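You operate a simulated robot arm through the tools that you are given. There is no shell and no other tool. Be economical: measure what you need, move in short steps, check, and stop when the job is done.

Carry out the task below with a simulated robot arm. There is one attempt and no reset: what you move stays moved.

TASK
Slide the yellow strainer along the blank bench until it stands next to the red block.
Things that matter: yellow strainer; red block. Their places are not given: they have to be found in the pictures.

It is judged by the outcome, as a careful person would: the job done as asked, and still so three seconds after it is handed in. It fails if anything else is knocked over, pushed out of place, dropped, spilled or broken.

THE ROBOT
A 6-joint arm with a two-finger parallel gripper, fixed in place. Base frame: the origin is at the foot of the arm, x ahead of it, y to its left, z up; the work surface is at about z = 900. Lengths are in mm, angles in rad, forces in N, time in s.
With the tool pointing down near the work surface it reaches from about 240 to 660 mm from the base axis. Its first joint turns from -1.152 to 1.152 rad. Payload 2.9 kg.
Tool frame: the origin (TCP) lies between the finger pads and is the grasp point; the fingertips stand 30 mm ahead of it; z points along the fingers, y is the line along which they close. The gripper opens to 110 mm. The fingers are 20 mm wide and 10 mm thick; the gripper's body (48 by 112 mm) begins 55 mm behind the TCP.
Orientation is that of the tool frame in the base frame, as a unit quaternion [x, y, z, w]. With the fingers straight down and closing along the base's y, the tool's x points along the base's -x, its y along +y and its z along -z.

THE INTERFACE
- The arm moves only by the tool send_rows. Its argument "deltas" is a list that holds one entry, the list of rows, each a list of 7 numbers: the shift along the tool's x, y, z in units of 25 mm (1.0 is 25 mm), then the turn, a rotation vector about the tool's x, y, z in units of 4 degrees (1.0 is 4 degrees), then the gripper command, from -1 (shut) to 1 (fully open), values between in proportion. In form: [[[x, y, z, wx, wy, wz, gripper], ...]]. A call has 1 to 10 rows; each row shifts and turns the commanded pose from where the row before left it, along the tool's axes as they then stand. A call with a number of a shift or a turn outside -1 to 1 is refused whole. A row lasts 0.2 s, in which the tool goes at most 50 mm and 0.15 rad; a call with a longer step from one row to the next is refused whole, and so is a gripper value outside its range. A pose out of reach is approached as far as the arm can. The call stops where the force on the tool passes 40 N (or 10 N more than at its start, if that is more) or the arm is blocked; 0.2 s more then pass. The fingers move at their own pace (about 108 mm/s each) and stop on an object; they squeeze with about 33 N. The grip force told is the motor's: it shows also when the fingers shut on nothing. Time passes only in rows, and 0.2 s behind the last, so rows that do not move let the fingers close. It gives the time, the measured TCP pose, the force on the tool (base axes), the opening and the grip force at its end, in the units of the frame above (readings bear some noise), and new pictures: "pictures" is both (left out), scene, wrist or none.
- Cameras (640 x 400 px; columns grow to the right, rows downward): "scene" is fixed at [65.3, 421.7, 1393.9]; the picture's right is [-0.86, -0.50, 0.00], its down [-0.24, 0.41, -0.88] and it looks along [0.44, -0.76, -0.47] (base axes); focal length 373 px, centre (320, 200). "wrist" rides on the gripper at [-36, 0, -57] in the tool frame; the picture's right is [0.00, -1.00, 0.00], its down [0.97, 0.00, -0.24] and it looks along [0.24, 0.00, 0.97] (tool axes); focal length 218 px, centre (320, 200).
- point_at(camera, pixels): for up to 12 pixels [column, row] of the newest picture of that camera ("zoom" is the newest enlarged one), the place [x, y, z] in the base frame of the surface seen there, good to about 2 mm. No time passes.
- inspect(camera, box): a new picture of the part [left, top, right, bottom] of that camera's present view, enlarged. No time passes.
- close_job(): hands the job in; it is judged then, once.

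Work in short steps. Measure before you move; look again where a grasp or a placing could have gone wrong, and mend it. You have 60 turns and 120 pictures in all, the two below and enlarged ones among them. Open the gripper and draw the arm clear of the work before you hand the job in, unless the task says otherwise; then end with one line.

The tools are called after "Emit:" as a command line: name --argument value ..., lists and objects as JSON in quotes. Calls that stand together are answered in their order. send_rows: Moves the arm, as the interface text tells. Its arguments: {"type":"object","properties":{"deltas":{"type":"array","items":{"type":"array","items":{"type":"array","items":{"type":"number"}}}},"pictures":{"type":"string","enum":["both","scene","wrist","none"]}},"required":["deltas"]} The other tools are called the same way: point_at (camera, pixels) gives the place of the surface under pixels of a picture; inspect (camera, box) takes an enlarged picture of a part of a camera's view; close_job () hands the job in.

At the start:

```text
time_s: 0.0
position: [441.5, -228.1, 1180.5]
tool_rot: [0.0, 1.0, -0.001, 0.0]
force: [-0.3, -0.3, -0.1]
finger_gap: 109.8
finger_force: 0.0
```

scene: 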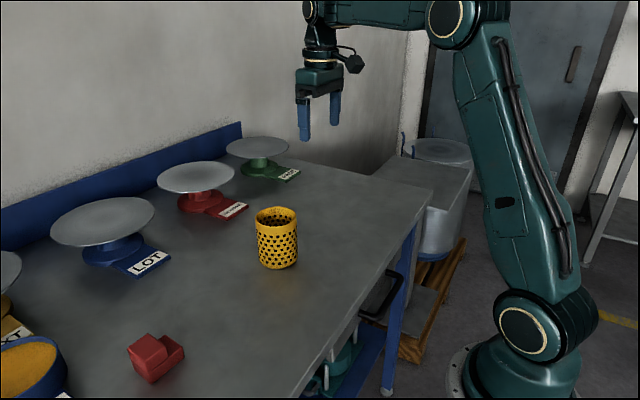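
wrist: 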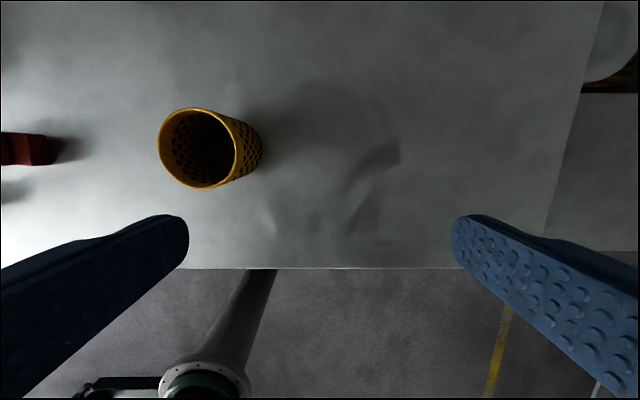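

The yellow strainer is at about (277,238) and the red block at about (155,357) in the scene picture. I measure both.

Emit:
point_at --camera "scene" --pixels '[[258, 215], [297, 218], [277, 207], [277, 235], [278, 268], [262, 262], [296, 262], [150, 340], [175, 345], [152, 382], [130, 350], [184, 352]]'

Emit:
inspect --camera "scene" --box '[80, 190, 320, 400]'

```text
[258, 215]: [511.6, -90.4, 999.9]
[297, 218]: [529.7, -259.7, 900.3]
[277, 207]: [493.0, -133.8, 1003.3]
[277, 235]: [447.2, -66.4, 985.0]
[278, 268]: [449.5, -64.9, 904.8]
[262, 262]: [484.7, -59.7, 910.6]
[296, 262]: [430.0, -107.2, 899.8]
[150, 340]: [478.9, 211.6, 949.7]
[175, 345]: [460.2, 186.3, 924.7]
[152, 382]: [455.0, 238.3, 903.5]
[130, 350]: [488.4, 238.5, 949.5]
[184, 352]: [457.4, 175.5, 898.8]
```

```text
1.90 times, centred on (200, 295) of scene
```

zoom: 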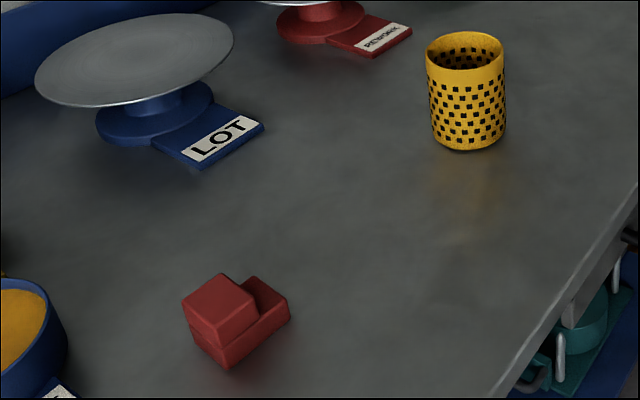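

Emit:
point_at --camera "scene" --pixels '[[153, 210], [125, 242], [170, 260], [138, 277], [246, 206], [216, 220], [60, 350], [66, 375], [234, 175], [257, 230], [298, 230], [277, 240]]'

Emit:
point_at --camera "wrist" --pixels '[[160, 145], [236, 150], [198, 109], [205, 189], [45, 140], [55, 160], [30, 135], [30, 165], [5, 135], [5, 163], [180, 115], [228, 178]]'

Emit:
point_at --camera "zoom" --pixels '[[183, 300], [222, 275], [258, 310], [225, 333], [227, 367], [290, 318], [288, 297], [256, 277], [270, 335], [232, 350], [192, 335], [212, 358]]'

```text
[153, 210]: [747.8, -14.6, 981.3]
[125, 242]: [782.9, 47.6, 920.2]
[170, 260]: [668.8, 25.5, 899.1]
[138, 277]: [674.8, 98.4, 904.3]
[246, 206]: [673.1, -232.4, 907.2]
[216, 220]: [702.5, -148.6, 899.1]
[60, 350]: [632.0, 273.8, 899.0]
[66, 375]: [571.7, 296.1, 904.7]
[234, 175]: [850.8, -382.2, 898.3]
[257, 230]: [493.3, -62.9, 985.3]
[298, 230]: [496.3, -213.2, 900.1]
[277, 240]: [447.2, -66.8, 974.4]
```

```text
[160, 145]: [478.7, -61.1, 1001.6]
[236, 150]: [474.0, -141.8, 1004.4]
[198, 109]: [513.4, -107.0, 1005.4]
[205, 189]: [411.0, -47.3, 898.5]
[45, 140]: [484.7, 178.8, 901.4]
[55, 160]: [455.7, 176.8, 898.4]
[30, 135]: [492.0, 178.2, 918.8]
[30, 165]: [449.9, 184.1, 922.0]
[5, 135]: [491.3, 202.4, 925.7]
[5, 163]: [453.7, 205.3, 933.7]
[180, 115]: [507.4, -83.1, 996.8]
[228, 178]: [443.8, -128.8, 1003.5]
```

```text
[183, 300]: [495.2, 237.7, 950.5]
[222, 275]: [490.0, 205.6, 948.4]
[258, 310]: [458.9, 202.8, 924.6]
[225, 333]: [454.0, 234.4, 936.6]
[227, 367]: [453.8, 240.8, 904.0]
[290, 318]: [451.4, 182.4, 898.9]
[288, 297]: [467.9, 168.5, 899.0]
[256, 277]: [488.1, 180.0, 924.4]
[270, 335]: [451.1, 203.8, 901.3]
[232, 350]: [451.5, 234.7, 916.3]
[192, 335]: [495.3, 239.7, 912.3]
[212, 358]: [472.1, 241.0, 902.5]
```

Strainer: centre about (473,-101), diameter about 81, top about 1004. The block spans x 451–495, y 180–241. I'll grip it along x so that no finger sits between the two, so I first turn the tool 90° at height.

Emit:
send_rows --deltas '[[[0, 0, 0, 0, 0, 1, 1], [0, 0, 0, 0, 0, 1, 1], [0, 0, 0, 0, 0, 1, 1], [0, 0, 0, 0, 0, 1, 1], [0, 0, 0, 0, 0, 1, 1], [0, 0, 0, 0, 0, 1, 1], [0, 0, 0, 0, 0, 1, 1], [0, 0, 0, 0, 0, 1, 1], [0, 0, 0, 0, 0, 1, 1], [0, 0, 0, 0, 0, 1, 1]]]' --pictures "none"

Emit:
send_rows --deltas '[[[0, 0, 0, 0, 0, 1, 1], [0, 0, 0, 0, 0, 1, 1], [0, 0, 0, 0, 0, 1, 1], [0, 0, 0, 0, 0, 1, 1], [0, 0, 0, 0, 0, 1, 1], [0, 0, 0, 0, 0, 1, 1], [0, 0, 0, 0, 0, 1, 1], [0, 0, 0, 0, 0, 1, 1], [0, 0, 0, 0, 0, 1, 1], [0, 0, 0, 0, 0, 1, 1]]]' --pictures "none"

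Emit:
send_rows --deltas '[[[0, 0, 0, 0, 0, 1, 1], [0, 0, 0, 0, 0, 1, 1], [0, 0, 0, 0, 0, 0.5, 1], [0, 0, 0, 0, 0, 0, 1]]]'

```text
time_s: 2.2
position: [442.4, -227.9, 1180.6]
tool_rot: [0.343, 0.939, -0.001, -0.001]
force: [-0.5, -0.5, -0.1]
finger_gap: 110.0
finger_force: 0.0
```

```text
time_s: 4.4
position: [442.9, -228.0, 1179.1]
tool_rot: [0.644, 0.765, 0.001, 0.0]
force: [0.2, 0.6, -0.3]
finger_gap: 109.9
finger_force: 0.0
```

```text
time_s: 5.4
position: [442.7, -227.9, 1181.3]
tool_rot: [0.707, 0.707, 0.0, 0.0]
force: [1.0, -0.1, 0.7]
finger_gap: 110.0
finger_force: 0.1
```

scene: 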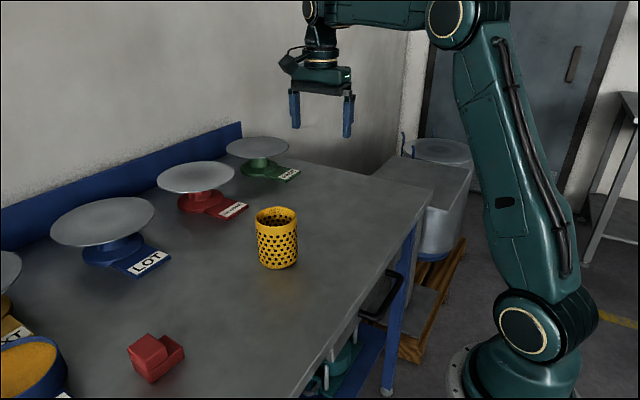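
wrist: 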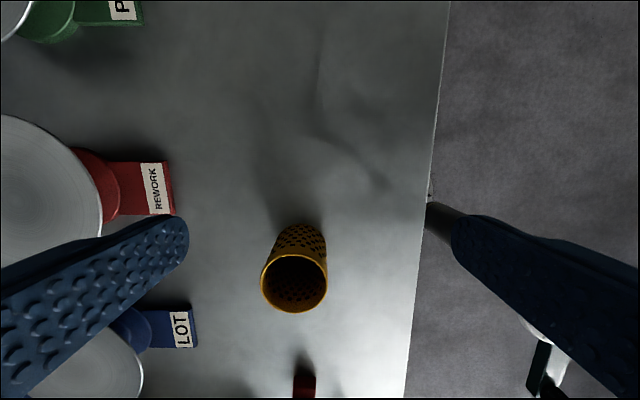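

Turned as expected: tool x is base +Y and tool y is base +X. I move above the strainer at (473,-101), staying high.

Emit:
send_rows --deltas '[[[0.85, 0.2, 0, 0, 0, 0, 1], [0.85, 0.2, 0, 0, 0, 0, 1], [0.85, 0.2, 0, 0, 0, 0, 1], [0.85, 0.2, 0, 0, 0, 0, 1], [0.85, 0.2, 0, 0, 0, 0, 1], [0.83, 0.2, 0, 0, 0, 0, 1], [0, 0, 1, 0, 0, 0, 1], [0, 0, 1, 0, 0, 0, 1], [0, 0, 1, 0, 0, 0, 1], [0, 0, 0, 0, 0, 0, 1]]]'

```text
time_s: 7.6
position: [472.2, -99.3, 1105.5]
tool_rot: [0.707, 0.707, 0.0, 0.0]
force: [-0.3, -0.8, 0.3]
finger_gap: 110.2
finger_force: 0.1
```

scene: 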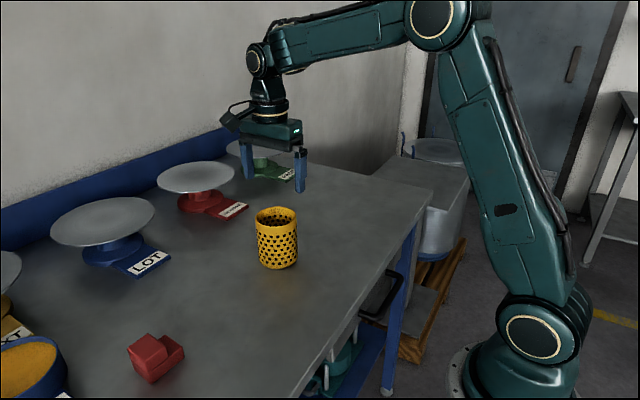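
wrist: 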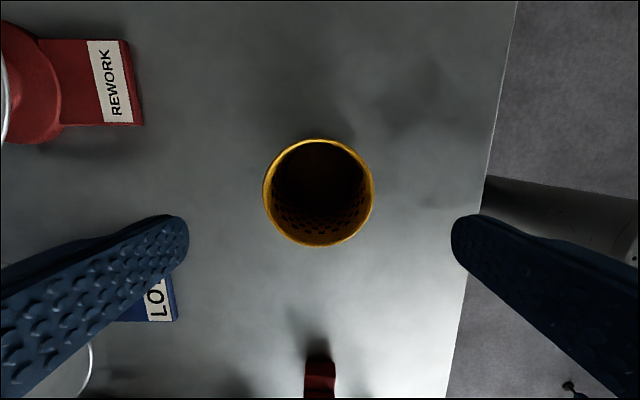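

The rim spans columns 263–374 and rows 138–248 in the wrist view. I check its position there.

Emit:
point_at --camera "wrist" --pixels '[[265, 193], [372, 193], [318, 140], [319, 246], [280, 155], [357, 231], [281, 232], [357, 155], [306, 375], [336, 375], [320, 357]]'

```text
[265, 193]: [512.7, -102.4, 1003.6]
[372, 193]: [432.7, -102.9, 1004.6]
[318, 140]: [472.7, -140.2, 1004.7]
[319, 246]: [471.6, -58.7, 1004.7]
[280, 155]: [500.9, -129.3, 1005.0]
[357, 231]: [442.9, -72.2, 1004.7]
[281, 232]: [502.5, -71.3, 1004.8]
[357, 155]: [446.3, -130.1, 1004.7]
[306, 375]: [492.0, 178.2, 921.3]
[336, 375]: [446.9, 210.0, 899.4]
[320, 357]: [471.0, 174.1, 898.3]
```

The centre is (472.5,-100) with radius 41, so the tool is aligned, with about 14 mm clearance per side. I descend to z ≈ 965.

Emit:
send_rows --deltas '[[[0, 0, 0.8, 0, 0, 0, 1], [0, 0, 0.8, 0, 0, 0, 1], [0, 0, 0.8, 0, 0, 0, 1], [0, 0, 0.8, 0, 0, 0, 1], [0, 0, 0.8, 0, 0, 0, 1], [0, 0, 0.8, 0, 0, 0, 1], [0, 0, 0.5, 0, 0, 0, 1], [0, 0, 0.3, 0, 0, 0, 1], [0, 0, 0, 0, 0, 0, 1]]]'

```text
time_s: 9.6
position: [472.2, -100.9, 965.6]
tool_rot: [0.707, 0.707, 0.0, -0.001]
force: [0.6, -0.5, 0.0]
finger_gap: 110.2
finger_force: 0.1
```

scene: 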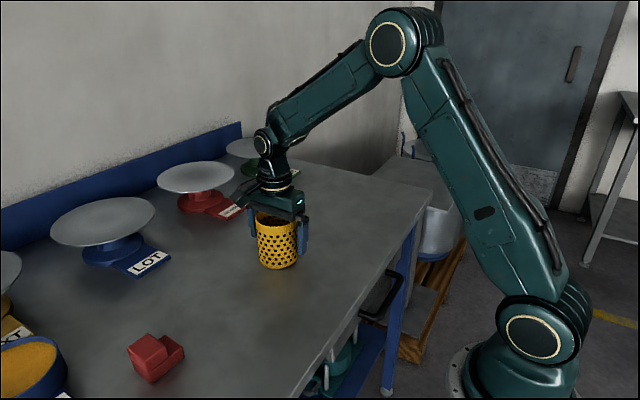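
wrist: 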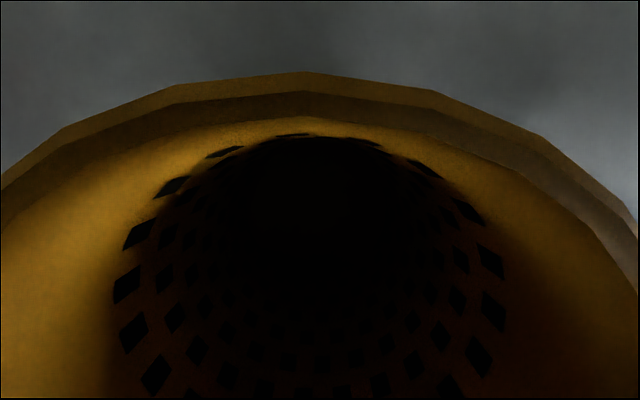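

The fingers straddle the strainer without contact. I close them gently onto it.

Emit:
send_rows --deltas '[[[0, 0, 0, 0, 0, 0, 0.7], [0, 0, 0, 0, 0, 0, 0.55], [0, 0, 0, 0, 0, 0, 0.4], [0, 0, 0, 0, 0, 0, 0.4], [0, 0, 0, 0, 0, 0, 0.4]]]' --pictures "scene"

```text
time_s: 10.8
position: [471.8, -100.6, 965.8]
tool_rot: [0.706, 0.708, 0.0, 0.0]
force: [-0.2, -0.9, -0.3]
finger_gap: 80.1
finger_force: 32.9
```

scene: 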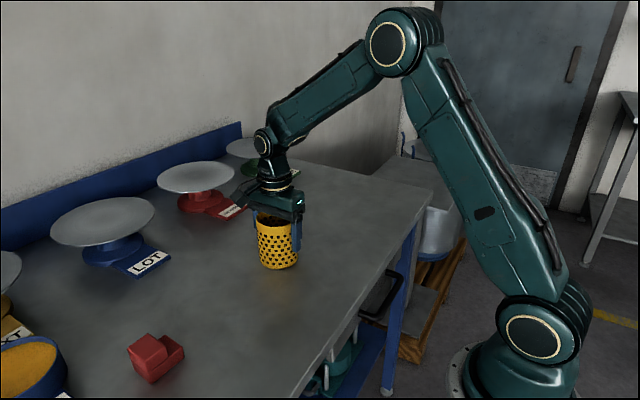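

Gripped (80.1 mm). I slide it 190 mm along +Y, keeping it on the bench.

Emit:
send_rows --deltas '[[[0.4, 0, 0, 0, 0, 0, 0.4], [0.8, 0, 0, 0, 0, 0, 0.4], [0.9, 0, 0, 0, 0, 0, 0.4], [0.9, 0, 0, 0, 0, 0, 0.4], [0.9, 0, 0, 0, 0, 0, 0.4], [0.9, 0, 0, 0, 0, 0, 0.4], [0.9, 0, 0, 0, 0, 0, 0.4], [0.9, 0, 0, 0, 0, 0, 0.4], [0.6, 0, 0, 0, 0, 0, 0.4], [0.4, 0, 0, 0, 0, 0, 0.4]]]'

```text
time_s: 13.0
position: [473.3, 91.0, 968.4]
tool_rot: [0.707, 0.707, 0.0, 0.0]
force: [0.3, 0.1, 0.6]
finger_gap: 80.1
finger_force: 33.1
```

scene: 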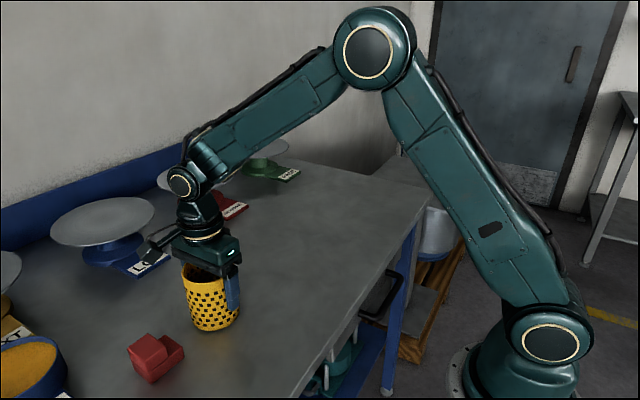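
wrist: 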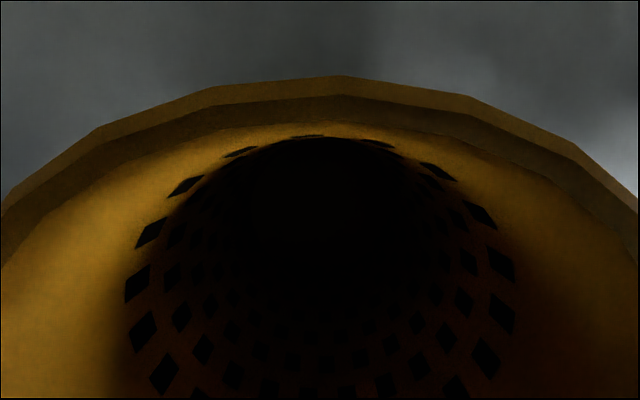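

The strainer has moved with the tool and now stands close to the block. I measure the remaining gap.

Emit:
inspect --camera "scene" --box '[110, 250, 260, 390]'

Emit:
point_at --camera "scene" --pixels '[[194, 328], [205, 332], [215, 331], [192, 315], [205, 320], [184, 352], [183, 345], [175, 340]]'

```text
2.86 times, centred on (185, 320) of scene
```

zoom: 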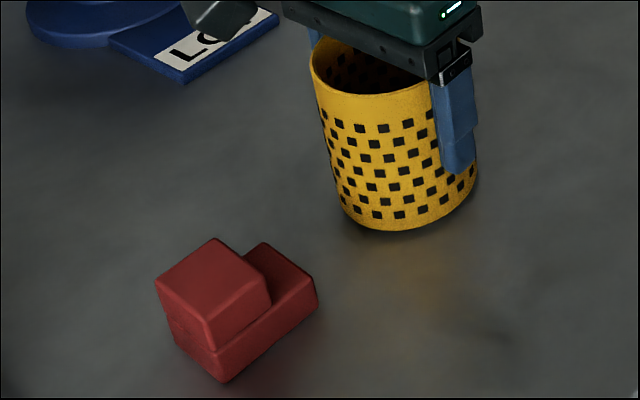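

```text
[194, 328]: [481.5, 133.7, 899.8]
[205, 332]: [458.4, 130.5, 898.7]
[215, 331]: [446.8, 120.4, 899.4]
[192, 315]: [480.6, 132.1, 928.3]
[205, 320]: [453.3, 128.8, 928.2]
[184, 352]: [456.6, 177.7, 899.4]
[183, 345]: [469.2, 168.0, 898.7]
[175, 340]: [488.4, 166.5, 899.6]
```

Emit:
point_at --camera "zoom" --pixels '[[312, 285], [305, 270], [290, 257], [272, 246], [315, 302], [316, 290], [300, 275], [262, 244]]'

```text
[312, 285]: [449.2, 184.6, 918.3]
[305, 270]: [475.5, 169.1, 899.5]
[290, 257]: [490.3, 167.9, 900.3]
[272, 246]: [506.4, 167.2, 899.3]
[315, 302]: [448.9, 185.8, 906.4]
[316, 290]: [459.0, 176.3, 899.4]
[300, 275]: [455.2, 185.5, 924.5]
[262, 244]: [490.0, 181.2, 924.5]
```

The block's near face is at y ≈ 179 and the strainer's front at ≈ 132. I slide 37 mm more, slowly, leaving about 10 mm.

Emit:
send_rows --deltas '[[[0.3, 0, 0, 0, 0, 0, 0.4], [0.4, 0, 0, 0, 0, 0, 0.4], [0.3, 0, 0, 0, 0, 0, 0.4], [0.2, 0, 0, 0, 0, 0, 0.4], [0.15, 0, 0, 0, 0, 0, 0.4], [0.13, 0, 0, 0, 0, 0, 0.4], [0, 0, 0, 0, 0, 0, 0.4]]]' --pictures "scene"

Emit:
inspect --camera "scene" --box '[110, 250, 260, 390]'

```text
time_s: 14.6
position: [472.0, 126.1, 965.9]
tool_rot: [0.707, 0.707, 0.0, 0.0]
force: [-0.3, 0.0, -0.4]
finger_gap: 79.7
finger_force: 32.7
```

scene: 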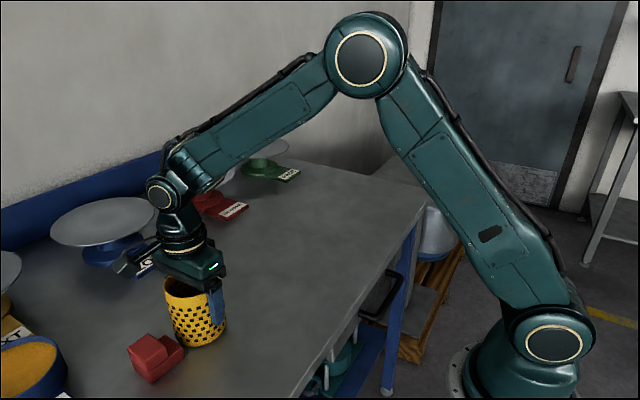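

```text
2.86 times, centred on (185, 320) of scene
```

zoom: 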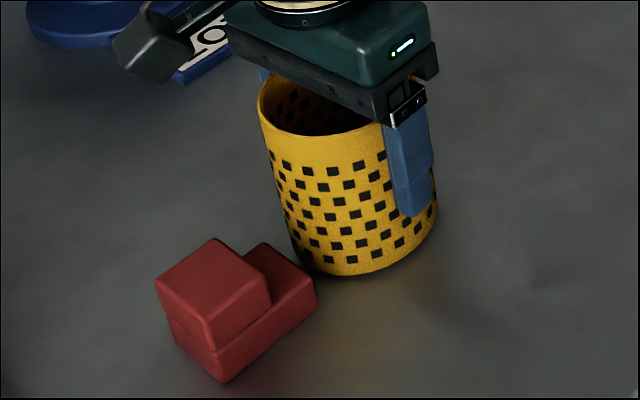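

It now stands about 11 mm from the block, upright, with the block unmoved. I release and rise straight up.

Emit:
send_rows --deltas '[[[0, 0, 0, 0, 0, 0, 0.6], [0, 0, 0, 0, 0, 0, 0.8], [0, 0, 0, 0, 0, 0, 1], [0, 0, 0, 0, 0, 0, 1], [0, 0, -0.5, 0, 0, 0, 1], [0, 0, -1, 0, 0, 0, 1], [0, 0, -1, 0, 0, 0, 1], [0, 0, -1, 0, 0, 0, 1], [0, 0, -1, 0, 0, 0, 1], [0, 0, -1, 0, 0, 0, 1]]]' --pictures "none"

Emit:
send_rows --deltas '[[[0, 0, -1, 0, 0, 0, 1], [0, 0, -1, 0, 0, 0, 1], [-1, 0, -1, 0, 0, 0, 1], [-1, 0, 0, 0, 0, 0, 1], [-1, 0, 0, 0, 0, 0, 1], [-1, 0, 0, 0, 0, 0, 1], [0, 0, 0, 0, 0, 0, 1]]]'

Emit:
inspect --camera "scene" --box '[110, 250, 260, 390]'

```text
time_s: 16.8
position: [472.0, 127.1, 1104.4]
tool_rot: [0.707, 0.707, 0.0, 0.001]
force: [0.1, -0.2, -0.4]
finger_gap: 110.1
finger_force: 0.1
```

```text
time_s: 18.4
position: [471.7, 25.4, 1179.5]
tool_rot: [0.707, 0.707, 0.0, 0.001]
force: [0.3, -0.1, 0.2]
finger_gap: 110.2
finger_force: 0.1
```

scene: 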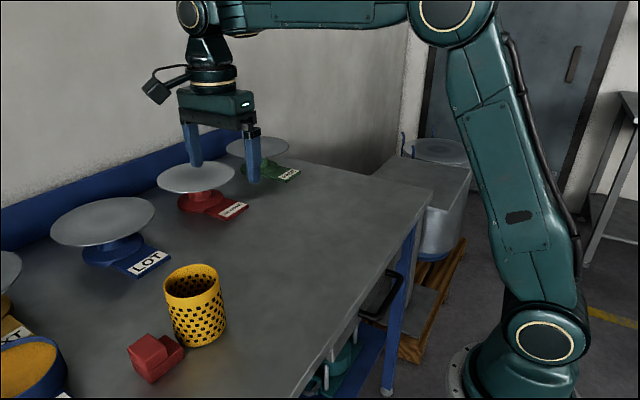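
wrist: 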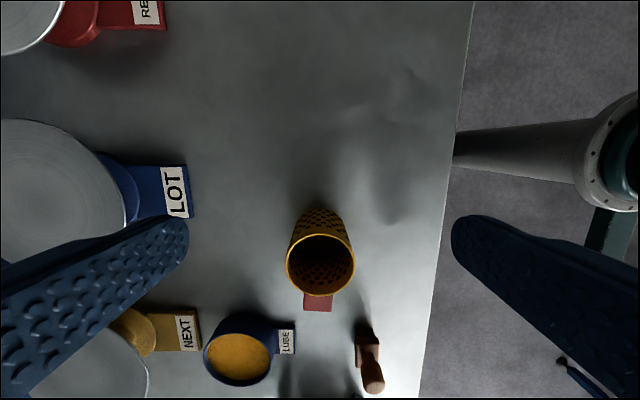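

```text
2.86 times, centred on (185, 320) of scene
```

zoom: 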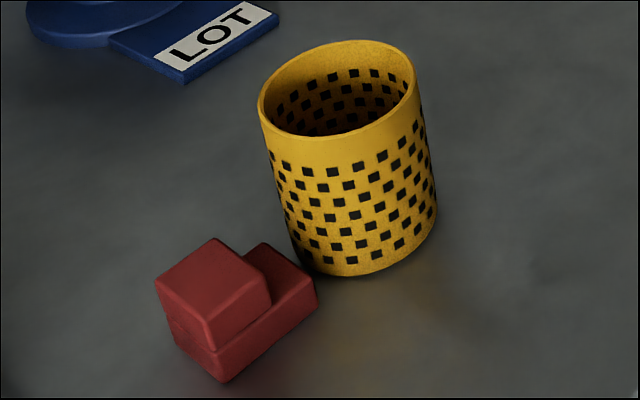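

The strainer stands upright next to the block, nothing else has moved, and the arm is clear with the gripper open.

Emit:
close_job

```text
The job is handed in.
```

The yellow strainer was slid along the bench and now stands upright about 11 mm from the red block; nothing else was moved.
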